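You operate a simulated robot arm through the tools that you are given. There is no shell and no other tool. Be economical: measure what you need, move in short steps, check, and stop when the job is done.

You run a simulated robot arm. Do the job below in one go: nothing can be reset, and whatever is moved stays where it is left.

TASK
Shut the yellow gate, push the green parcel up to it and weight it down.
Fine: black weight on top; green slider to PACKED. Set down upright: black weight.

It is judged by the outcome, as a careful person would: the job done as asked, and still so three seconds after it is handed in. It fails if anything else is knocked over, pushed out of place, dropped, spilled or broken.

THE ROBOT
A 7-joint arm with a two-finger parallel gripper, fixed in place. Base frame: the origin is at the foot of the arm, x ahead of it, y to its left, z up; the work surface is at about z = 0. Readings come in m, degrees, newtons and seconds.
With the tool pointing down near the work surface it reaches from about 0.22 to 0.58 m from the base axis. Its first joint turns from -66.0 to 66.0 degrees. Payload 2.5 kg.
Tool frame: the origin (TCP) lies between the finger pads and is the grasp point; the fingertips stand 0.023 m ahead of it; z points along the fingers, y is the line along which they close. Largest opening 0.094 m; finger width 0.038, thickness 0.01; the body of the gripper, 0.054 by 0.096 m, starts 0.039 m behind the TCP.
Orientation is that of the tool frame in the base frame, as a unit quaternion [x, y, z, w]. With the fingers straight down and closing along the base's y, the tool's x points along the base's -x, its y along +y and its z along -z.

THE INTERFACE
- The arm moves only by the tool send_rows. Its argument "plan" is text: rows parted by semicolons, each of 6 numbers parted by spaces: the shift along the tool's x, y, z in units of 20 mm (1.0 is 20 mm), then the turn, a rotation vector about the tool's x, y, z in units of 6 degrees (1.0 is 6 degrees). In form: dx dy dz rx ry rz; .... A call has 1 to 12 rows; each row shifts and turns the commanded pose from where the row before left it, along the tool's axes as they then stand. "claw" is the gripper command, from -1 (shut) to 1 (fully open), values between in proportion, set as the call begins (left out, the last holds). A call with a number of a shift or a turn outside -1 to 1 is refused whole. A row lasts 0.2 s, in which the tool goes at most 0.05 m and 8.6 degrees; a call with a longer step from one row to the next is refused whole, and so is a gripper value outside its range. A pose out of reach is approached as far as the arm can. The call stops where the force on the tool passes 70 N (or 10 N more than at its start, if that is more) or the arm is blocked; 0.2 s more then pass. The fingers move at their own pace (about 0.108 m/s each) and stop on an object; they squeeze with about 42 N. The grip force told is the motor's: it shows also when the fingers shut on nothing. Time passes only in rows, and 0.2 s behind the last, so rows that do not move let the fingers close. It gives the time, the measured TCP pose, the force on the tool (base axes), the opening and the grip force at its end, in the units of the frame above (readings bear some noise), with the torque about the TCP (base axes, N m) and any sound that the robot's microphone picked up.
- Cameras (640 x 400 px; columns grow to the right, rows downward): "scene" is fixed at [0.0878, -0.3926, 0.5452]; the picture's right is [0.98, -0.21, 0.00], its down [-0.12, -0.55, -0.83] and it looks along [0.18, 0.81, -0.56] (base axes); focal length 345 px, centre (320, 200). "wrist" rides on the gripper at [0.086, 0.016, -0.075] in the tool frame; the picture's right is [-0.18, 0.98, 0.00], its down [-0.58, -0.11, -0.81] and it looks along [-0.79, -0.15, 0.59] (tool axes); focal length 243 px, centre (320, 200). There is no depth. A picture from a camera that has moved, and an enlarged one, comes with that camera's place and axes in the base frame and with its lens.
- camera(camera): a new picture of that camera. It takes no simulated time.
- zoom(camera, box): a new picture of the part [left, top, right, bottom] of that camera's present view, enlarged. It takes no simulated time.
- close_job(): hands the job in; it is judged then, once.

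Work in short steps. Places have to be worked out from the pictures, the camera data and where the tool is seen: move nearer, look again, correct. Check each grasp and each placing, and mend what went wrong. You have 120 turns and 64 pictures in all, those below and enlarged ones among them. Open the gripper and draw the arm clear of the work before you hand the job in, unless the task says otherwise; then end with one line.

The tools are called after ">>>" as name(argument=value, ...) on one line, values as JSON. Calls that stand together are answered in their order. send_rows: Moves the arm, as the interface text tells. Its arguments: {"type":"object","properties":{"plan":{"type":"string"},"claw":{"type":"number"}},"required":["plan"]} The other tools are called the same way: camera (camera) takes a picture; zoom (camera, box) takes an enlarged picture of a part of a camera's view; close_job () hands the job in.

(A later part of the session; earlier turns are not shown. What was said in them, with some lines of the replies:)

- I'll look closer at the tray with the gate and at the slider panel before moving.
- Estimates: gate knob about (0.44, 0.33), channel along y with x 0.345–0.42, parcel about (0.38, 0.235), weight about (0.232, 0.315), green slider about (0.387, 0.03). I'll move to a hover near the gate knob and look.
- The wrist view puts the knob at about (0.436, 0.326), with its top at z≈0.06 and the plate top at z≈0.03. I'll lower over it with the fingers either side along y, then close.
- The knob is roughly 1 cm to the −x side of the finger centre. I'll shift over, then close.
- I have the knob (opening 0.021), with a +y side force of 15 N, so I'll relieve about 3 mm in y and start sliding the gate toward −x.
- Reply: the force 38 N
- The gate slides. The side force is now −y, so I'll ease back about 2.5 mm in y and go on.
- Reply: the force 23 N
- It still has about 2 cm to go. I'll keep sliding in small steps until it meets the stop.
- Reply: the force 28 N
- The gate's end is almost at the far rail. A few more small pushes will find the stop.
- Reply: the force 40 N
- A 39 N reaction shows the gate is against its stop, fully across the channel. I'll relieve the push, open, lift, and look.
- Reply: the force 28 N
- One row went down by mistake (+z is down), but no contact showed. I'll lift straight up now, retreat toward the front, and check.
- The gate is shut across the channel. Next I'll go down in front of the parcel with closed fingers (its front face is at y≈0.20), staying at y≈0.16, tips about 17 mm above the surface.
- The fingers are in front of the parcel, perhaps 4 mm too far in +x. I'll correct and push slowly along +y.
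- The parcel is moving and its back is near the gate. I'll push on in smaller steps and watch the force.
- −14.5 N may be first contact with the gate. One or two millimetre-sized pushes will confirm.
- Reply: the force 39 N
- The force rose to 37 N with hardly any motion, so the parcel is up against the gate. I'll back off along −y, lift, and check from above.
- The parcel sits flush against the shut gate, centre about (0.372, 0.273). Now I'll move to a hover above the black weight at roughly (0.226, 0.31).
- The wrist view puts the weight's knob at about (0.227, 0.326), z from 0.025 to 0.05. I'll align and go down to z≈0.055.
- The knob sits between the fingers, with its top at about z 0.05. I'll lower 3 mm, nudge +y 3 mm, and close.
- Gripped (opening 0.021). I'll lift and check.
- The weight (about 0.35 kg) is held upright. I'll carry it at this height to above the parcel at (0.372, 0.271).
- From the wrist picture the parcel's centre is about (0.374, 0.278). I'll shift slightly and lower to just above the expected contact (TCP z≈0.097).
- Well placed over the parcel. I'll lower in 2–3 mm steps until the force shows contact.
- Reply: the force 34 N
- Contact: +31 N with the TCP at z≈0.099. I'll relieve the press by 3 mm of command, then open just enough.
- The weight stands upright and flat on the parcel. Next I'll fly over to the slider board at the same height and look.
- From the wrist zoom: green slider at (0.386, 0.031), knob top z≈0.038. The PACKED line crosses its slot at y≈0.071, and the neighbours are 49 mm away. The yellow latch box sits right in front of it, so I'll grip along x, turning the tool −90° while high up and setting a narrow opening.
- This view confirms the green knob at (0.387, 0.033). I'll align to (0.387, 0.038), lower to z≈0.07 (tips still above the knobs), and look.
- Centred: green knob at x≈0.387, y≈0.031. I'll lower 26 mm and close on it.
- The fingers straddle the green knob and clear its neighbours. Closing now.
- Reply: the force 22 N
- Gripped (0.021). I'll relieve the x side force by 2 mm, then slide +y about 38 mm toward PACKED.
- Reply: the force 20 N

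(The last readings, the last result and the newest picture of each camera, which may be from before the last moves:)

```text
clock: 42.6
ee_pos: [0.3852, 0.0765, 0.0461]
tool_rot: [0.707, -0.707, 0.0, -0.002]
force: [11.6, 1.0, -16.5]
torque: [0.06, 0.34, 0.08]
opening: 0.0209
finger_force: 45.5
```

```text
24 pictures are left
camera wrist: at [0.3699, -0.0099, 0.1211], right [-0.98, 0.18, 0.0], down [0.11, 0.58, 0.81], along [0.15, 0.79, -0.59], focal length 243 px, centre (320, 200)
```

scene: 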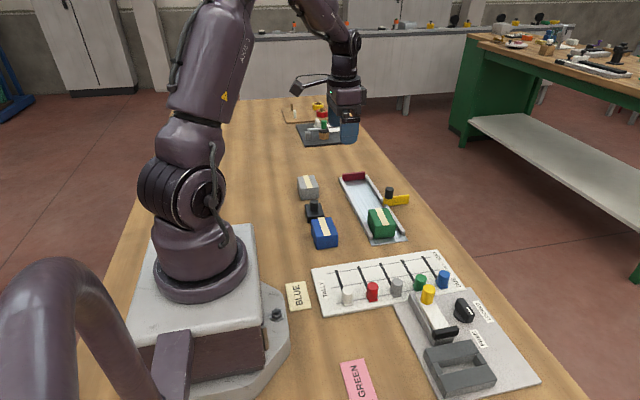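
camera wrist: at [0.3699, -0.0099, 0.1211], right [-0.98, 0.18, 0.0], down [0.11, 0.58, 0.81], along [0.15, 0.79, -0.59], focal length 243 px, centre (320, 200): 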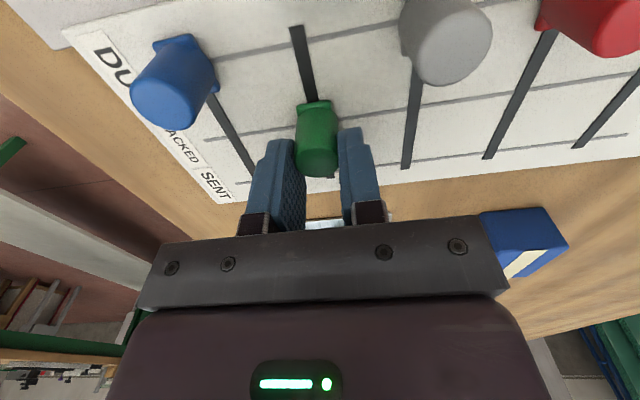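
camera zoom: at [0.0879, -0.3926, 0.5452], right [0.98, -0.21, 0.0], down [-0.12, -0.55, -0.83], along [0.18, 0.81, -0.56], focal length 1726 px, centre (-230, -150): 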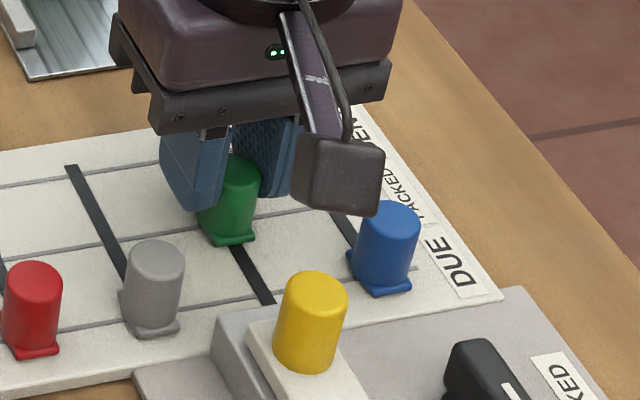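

The slider moved about 39 mm. I'll release just a little, lift straight up, and check it against the PACKED line.

>>> send_rows(plan="0 0 0 0 0 0;0 0 0 0 0 0;0 0 -1 0 0 0;0 0 -1 0 0 0;0 0 -1 0 0 0;0 0 -1 0 0 0;0.5 0 -1 0 0 0;0.5 0 -0.5 0 0 0;0 0 0 0 0 0", claw=-0.25)

>>> camera(camera="wrist")

>>> zoom(camera="scene", box=[360, 230, 480, 310])

```text
clock: 44.6
ee_pos: [0.3839, 0.0557, 0.1574]
tool_rot: [0.707, -0.707, 0.0, 0.0]
force: [0.3, 0.0, 0.7]
torque: [-0.01, -0.02, -0.01]
opening: 0.0352
finger_force: 0.1
```

```text
23 pictures are left
camera wrist: at [0.3689, -0.03, 0.2316], right [-0.98, 0.18, 0.0], down [0.11, 0.58, 0.81], along [0.15, 0.79, -0.59], focal length 243 px, centre (320, 200)
```

wrist: 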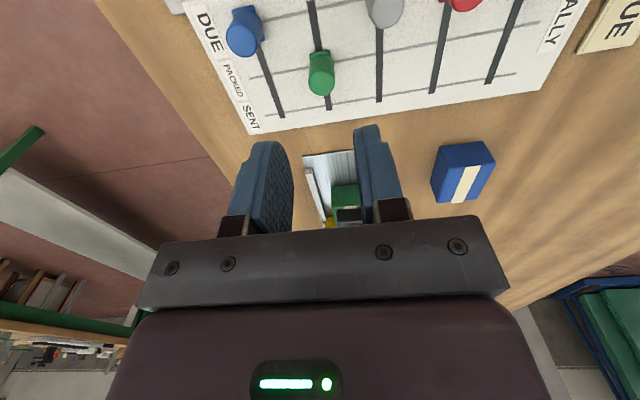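

```text
5.00 times, centred on (420, 270) of scene
camera zoom: at [0.0878, -0.3926, 0.5452], right [0.98, -0.21, 0.0], down [-0.12, -0.55, -0.83], along [0.18, 0.81, -0.56], focal length 1726 px, centre (-180, -150)
```

zoom: 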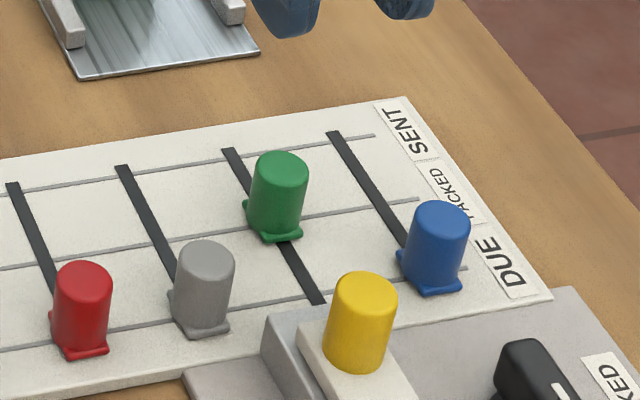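

The green slider sits on the PACKED line, with the same offset relation the blue one has to DUE. I'll raise the arm clear, open the gripper, and do a last check.

>>> send_rows(plan="0 0.5 -1 0 0 0;0 0.5 -1 0 0 0;0 0.5 -1 0 0 0;0 0.5 -1 0 0 0;0 0.5 -1 0 0 0;0 0 0 0 0 0", claw=1)

>>> camera(camera="scene")

>>> zoom(camera="scene", box=[320, 160, 420, 240])

```text
clock: 46.0
ee_pos: [0.3336, 0.0572, 0.2534]
tool_rot: [0.707, -0.707, 0.0, 0.0]
force: [0.4, -0.3, 0.5]
torque: [-0.02, 0.0, 0.01]
opening: 0.0938
finger_force: 0.0
```

```text
21 pictures are left
```

scene: 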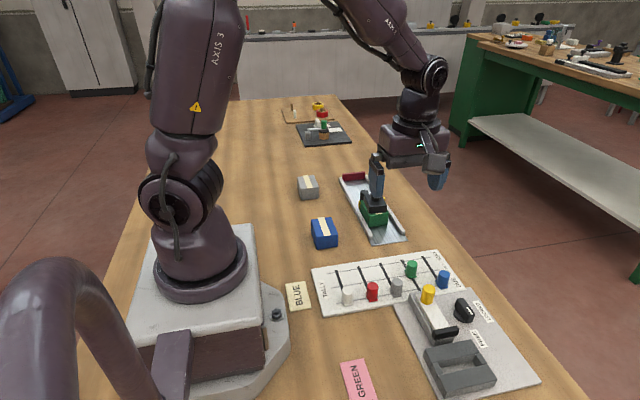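

```text
5.00 times, centred on (370, 200) of scene
camera zoom: at [0.0878, -0.3926, 0.5452], right [0.98, -0.21, 0.0], down [-0.12, -0.55, -0.83], along [0.18, 0.81, -0.56], focal length 1726 px, centre (70, 200)
```

zoom: 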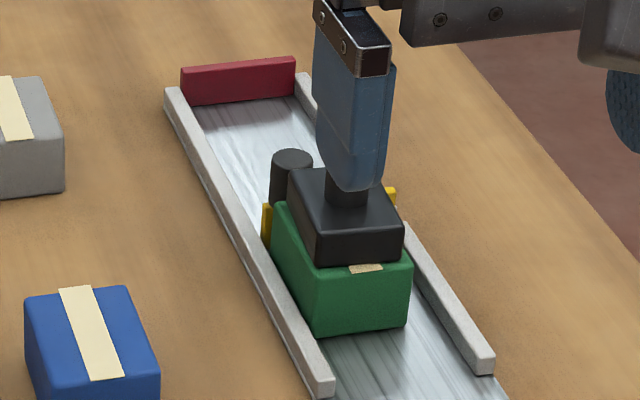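

Everything is in place: gate shut, parcel against it, weight upright on top, green slider on PACKED, and nothing else disturbed. The arm is clear with the gripper open, so I'm handing in.

>>> close_job()

```text
The job is handed in.
```

The yellow gate is shut, the green parcel is pushed up against it with the black weight upright on top, and the green slider is on PACKED.
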